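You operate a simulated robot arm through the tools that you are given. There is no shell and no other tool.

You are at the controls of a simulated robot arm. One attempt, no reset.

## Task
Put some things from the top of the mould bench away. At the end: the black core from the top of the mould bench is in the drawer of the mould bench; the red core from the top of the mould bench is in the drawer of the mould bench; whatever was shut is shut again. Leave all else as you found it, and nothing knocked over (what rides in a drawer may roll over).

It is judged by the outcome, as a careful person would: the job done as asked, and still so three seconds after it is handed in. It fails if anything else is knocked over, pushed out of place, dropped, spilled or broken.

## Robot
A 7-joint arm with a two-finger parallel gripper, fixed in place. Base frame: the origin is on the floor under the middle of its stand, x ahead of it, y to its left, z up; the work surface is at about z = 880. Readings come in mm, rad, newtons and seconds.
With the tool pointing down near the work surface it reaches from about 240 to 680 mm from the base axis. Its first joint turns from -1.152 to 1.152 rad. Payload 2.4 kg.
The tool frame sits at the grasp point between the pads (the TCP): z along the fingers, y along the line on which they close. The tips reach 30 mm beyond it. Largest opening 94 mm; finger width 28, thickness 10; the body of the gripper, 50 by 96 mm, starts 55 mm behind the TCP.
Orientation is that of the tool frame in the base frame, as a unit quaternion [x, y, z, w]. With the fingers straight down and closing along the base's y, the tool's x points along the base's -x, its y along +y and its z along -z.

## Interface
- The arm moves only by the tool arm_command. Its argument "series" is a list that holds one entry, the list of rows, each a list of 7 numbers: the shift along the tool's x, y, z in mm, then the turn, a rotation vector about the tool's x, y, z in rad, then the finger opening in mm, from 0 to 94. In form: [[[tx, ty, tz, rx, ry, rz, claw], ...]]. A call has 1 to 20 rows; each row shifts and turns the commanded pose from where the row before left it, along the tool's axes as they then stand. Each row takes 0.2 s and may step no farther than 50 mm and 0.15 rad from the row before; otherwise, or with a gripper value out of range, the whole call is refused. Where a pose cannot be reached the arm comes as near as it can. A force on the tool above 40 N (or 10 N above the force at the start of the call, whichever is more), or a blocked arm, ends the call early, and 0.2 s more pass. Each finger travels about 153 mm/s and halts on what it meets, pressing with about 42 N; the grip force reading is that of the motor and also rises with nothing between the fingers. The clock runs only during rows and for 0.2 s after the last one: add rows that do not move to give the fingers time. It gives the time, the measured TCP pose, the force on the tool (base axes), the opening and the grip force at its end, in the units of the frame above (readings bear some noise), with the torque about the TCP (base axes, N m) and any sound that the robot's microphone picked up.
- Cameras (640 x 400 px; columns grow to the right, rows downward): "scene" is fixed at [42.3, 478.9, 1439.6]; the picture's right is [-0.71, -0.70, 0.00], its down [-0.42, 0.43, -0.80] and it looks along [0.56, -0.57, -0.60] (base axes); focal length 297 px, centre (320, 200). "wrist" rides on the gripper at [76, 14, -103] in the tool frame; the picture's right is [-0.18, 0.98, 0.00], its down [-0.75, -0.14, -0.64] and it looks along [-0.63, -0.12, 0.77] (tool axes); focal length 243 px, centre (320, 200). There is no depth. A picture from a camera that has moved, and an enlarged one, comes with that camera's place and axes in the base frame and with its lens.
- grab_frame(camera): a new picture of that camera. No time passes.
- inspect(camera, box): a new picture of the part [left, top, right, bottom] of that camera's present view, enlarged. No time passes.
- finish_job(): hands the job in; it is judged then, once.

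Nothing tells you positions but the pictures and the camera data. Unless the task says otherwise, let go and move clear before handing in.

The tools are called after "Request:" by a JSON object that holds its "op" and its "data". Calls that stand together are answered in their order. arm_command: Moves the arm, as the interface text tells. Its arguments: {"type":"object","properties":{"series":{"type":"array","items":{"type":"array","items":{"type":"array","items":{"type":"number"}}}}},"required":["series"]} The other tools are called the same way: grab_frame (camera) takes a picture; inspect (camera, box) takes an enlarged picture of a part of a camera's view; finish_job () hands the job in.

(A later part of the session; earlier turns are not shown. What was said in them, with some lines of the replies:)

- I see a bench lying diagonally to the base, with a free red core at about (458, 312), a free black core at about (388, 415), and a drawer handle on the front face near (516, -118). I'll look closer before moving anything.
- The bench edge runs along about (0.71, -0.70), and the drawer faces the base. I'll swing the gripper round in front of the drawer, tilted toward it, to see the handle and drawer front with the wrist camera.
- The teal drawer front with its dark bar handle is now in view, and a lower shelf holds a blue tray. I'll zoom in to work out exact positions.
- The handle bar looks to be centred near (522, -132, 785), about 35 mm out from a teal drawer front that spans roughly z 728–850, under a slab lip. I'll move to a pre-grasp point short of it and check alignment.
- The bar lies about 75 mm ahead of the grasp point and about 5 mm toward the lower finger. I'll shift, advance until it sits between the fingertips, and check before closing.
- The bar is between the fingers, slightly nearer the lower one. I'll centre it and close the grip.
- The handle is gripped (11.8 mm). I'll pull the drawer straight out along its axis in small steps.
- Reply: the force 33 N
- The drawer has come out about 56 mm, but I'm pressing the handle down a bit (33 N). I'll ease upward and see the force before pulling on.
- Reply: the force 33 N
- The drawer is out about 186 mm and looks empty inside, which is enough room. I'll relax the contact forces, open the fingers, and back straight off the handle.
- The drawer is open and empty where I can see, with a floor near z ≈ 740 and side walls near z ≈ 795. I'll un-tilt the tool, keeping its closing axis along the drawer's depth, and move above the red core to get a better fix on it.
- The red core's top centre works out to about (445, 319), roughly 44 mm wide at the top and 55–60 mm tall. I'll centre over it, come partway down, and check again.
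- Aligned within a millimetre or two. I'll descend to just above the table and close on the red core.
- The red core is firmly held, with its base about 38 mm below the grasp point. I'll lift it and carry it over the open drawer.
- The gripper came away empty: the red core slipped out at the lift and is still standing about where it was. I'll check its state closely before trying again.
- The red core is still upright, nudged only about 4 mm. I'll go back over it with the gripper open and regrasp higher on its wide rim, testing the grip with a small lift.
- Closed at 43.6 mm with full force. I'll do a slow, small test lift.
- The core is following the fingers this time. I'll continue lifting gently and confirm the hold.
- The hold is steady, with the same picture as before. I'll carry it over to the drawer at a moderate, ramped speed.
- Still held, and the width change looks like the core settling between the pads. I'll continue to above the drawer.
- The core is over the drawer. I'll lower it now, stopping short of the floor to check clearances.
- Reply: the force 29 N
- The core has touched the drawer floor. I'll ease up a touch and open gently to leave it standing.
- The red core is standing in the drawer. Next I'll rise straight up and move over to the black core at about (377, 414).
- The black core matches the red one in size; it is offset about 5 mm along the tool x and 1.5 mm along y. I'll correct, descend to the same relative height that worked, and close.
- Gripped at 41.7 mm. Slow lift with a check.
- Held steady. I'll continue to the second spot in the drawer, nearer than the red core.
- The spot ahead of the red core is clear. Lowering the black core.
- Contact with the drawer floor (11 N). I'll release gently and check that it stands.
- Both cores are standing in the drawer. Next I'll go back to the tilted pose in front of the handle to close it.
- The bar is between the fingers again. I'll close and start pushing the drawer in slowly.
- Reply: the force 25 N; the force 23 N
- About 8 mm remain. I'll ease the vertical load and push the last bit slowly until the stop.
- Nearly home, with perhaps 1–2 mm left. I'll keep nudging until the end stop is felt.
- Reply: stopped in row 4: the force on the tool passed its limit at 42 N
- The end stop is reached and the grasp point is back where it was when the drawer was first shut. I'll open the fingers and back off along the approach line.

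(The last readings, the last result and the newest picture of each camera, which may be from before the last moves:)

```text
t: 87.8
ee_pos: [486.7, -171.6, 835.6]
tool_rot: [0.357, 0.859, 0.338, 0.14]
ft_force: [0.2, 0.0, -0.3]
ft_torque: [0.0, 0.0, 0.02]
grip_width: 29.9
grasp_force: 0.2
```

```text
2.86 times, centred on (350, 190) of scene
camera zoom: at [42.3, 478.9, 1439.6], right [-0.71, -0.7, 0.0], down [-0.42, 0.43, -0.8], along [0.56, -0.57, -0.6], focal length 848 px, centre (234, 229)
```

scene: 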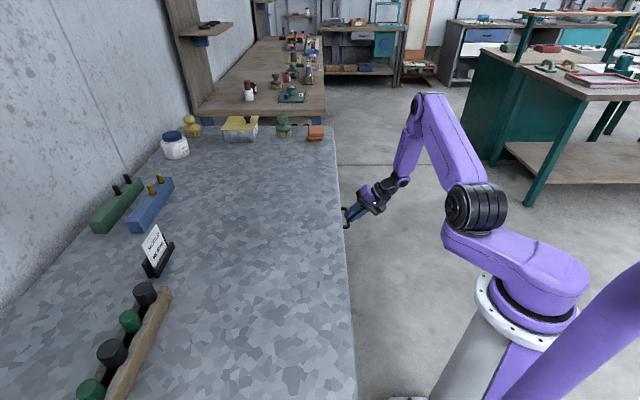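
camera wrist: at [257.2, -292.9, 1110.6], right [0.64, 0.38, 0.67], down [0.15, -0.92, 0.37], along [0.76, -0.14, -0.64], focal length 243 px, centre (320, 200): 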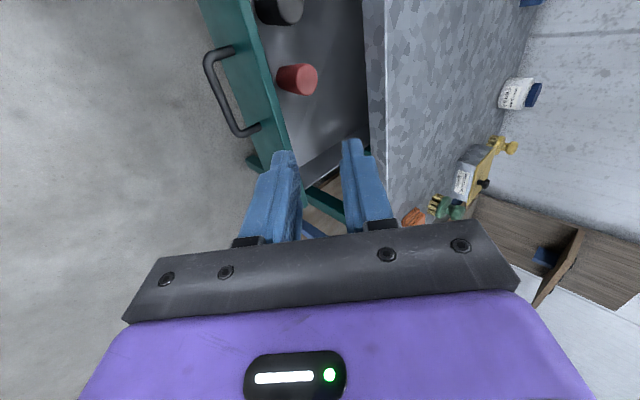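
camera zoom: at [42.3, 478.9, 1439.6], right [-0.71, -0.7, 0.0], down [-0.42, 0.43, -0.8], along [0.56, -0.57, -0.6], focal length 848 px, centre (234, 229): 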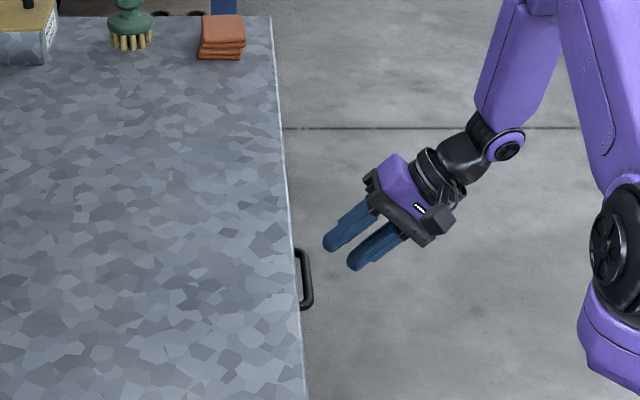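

The drawer looks shut in the scene view, with the handle at the same pixels as at the start. I'll retreat to my first look pose and compare with the original picture.

Request:
{"op": "arm_command", "data": {"series": [[[3.7, 19.1, -38.8, 0, 0, 0, 40], [3.7, 19.1, -38.8, 0, 0, 0, 60], [3.7, 19.1, -38.8, 0, 0, 0, 60], [3.7, 19.1, -38.8, 0, 0, 0, 60], [0, 0, 0, 0, 0, 0, 60]]]}}

Request:
{"op": "inspect", "data": {"camera": "wrist", "box": [180, 0, 380, 240]}}

Request:
{"op": "inspect", "data": {"camera": "wrist", "box": [235, 30, 335, 150]}}

Request:
{"op": "grab_frame", "data": {"camera": "scene"}}

```text
t: 89.0
ee_pos: [439.2, -197.2, 1003.0]
tool_rot: [0.357, 0.859, 0.338, 0.14]
ft_force: [0.5, -0.4, -0.1]
ft_torque: [0.02, -0.04, -0.01]
grip_width: 60.0
grasp_force: 0.0
```

```text
1.67 times, centred on (280, 120) of wrist
camera zoom: at [343.5, -185.2, 1086.6], right [0.64, 0.38, 0.67], down [0.15, -0.92, 0.37], along [0.75, -0.14, -0.64], focal length 404 px, centre (387, 333)
```

zoom: 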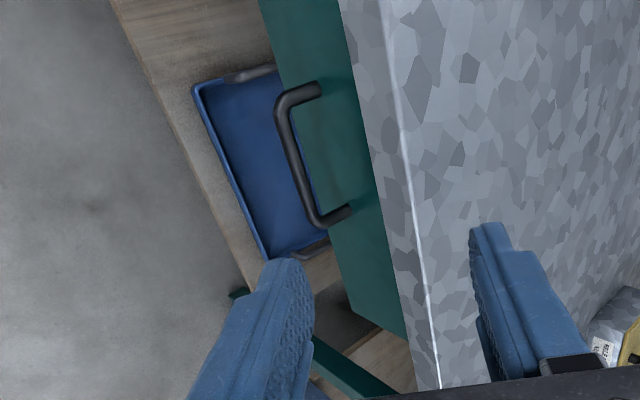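

```text
3.33 times, centred on (285, 90) of wrist
camera zoom: at [343.5, -185.2, 1086.6], right [0.64, 0.38, 0.67], down [0.15, -0.92, 0.37], along [0.75, -0.14, -0.64], focal length 809 px, centre (437, 567)
```

zoom: 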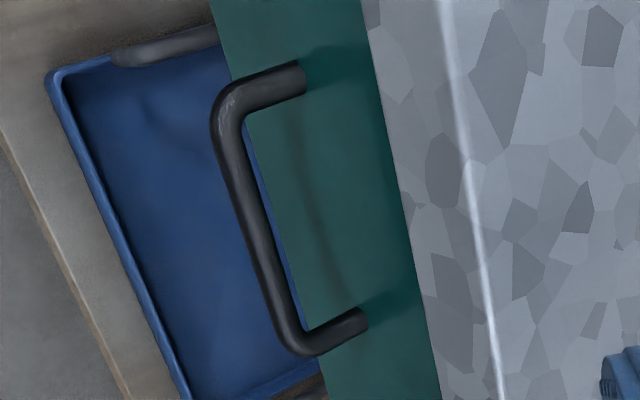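

```text
taken
```

scene: 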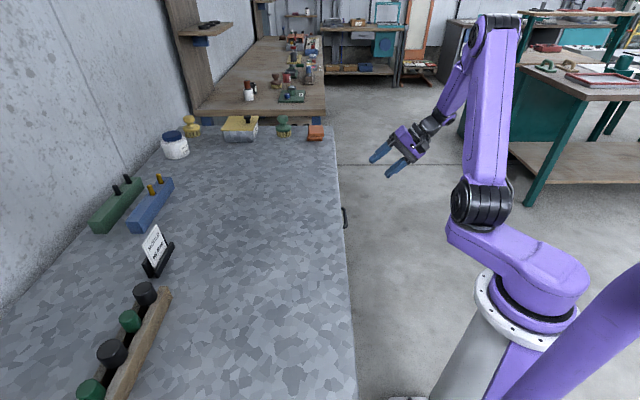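

Compared with the original pictures, the handle-to-bench gap is the same to within about a millimetre, so the drawer is fully shut. Both cores are inside, the rest of the bench looks unchanged, and the arm is clear, so I'm handing in.

Request:
{"op": "finish_job", "data": {}}

```text
The job is handed in.
```

The black core and the red core from the bench top are now in the mould bench drawer, and the drawer is shut again. I handed the job in with the gripper open and clear of the bench.

- **Red core slipped once:** my first grip on it failed at the lift and it stayed standing, moved about 4 mm. I gripped it higher and the second lift held.
- **Cores in the drawer:** I set each one down on the drawer floor and it was standing when I let go. I could not see inside after closing, so they may have rolled over.
- **Drawer position:** I pushed it in until it hit its stop. The handle then sat within about a millimetre of where it was in the pictures from the start.
- **Everything else:** the rack of cores, the sign and the other bench items look unchanged in the final picture.
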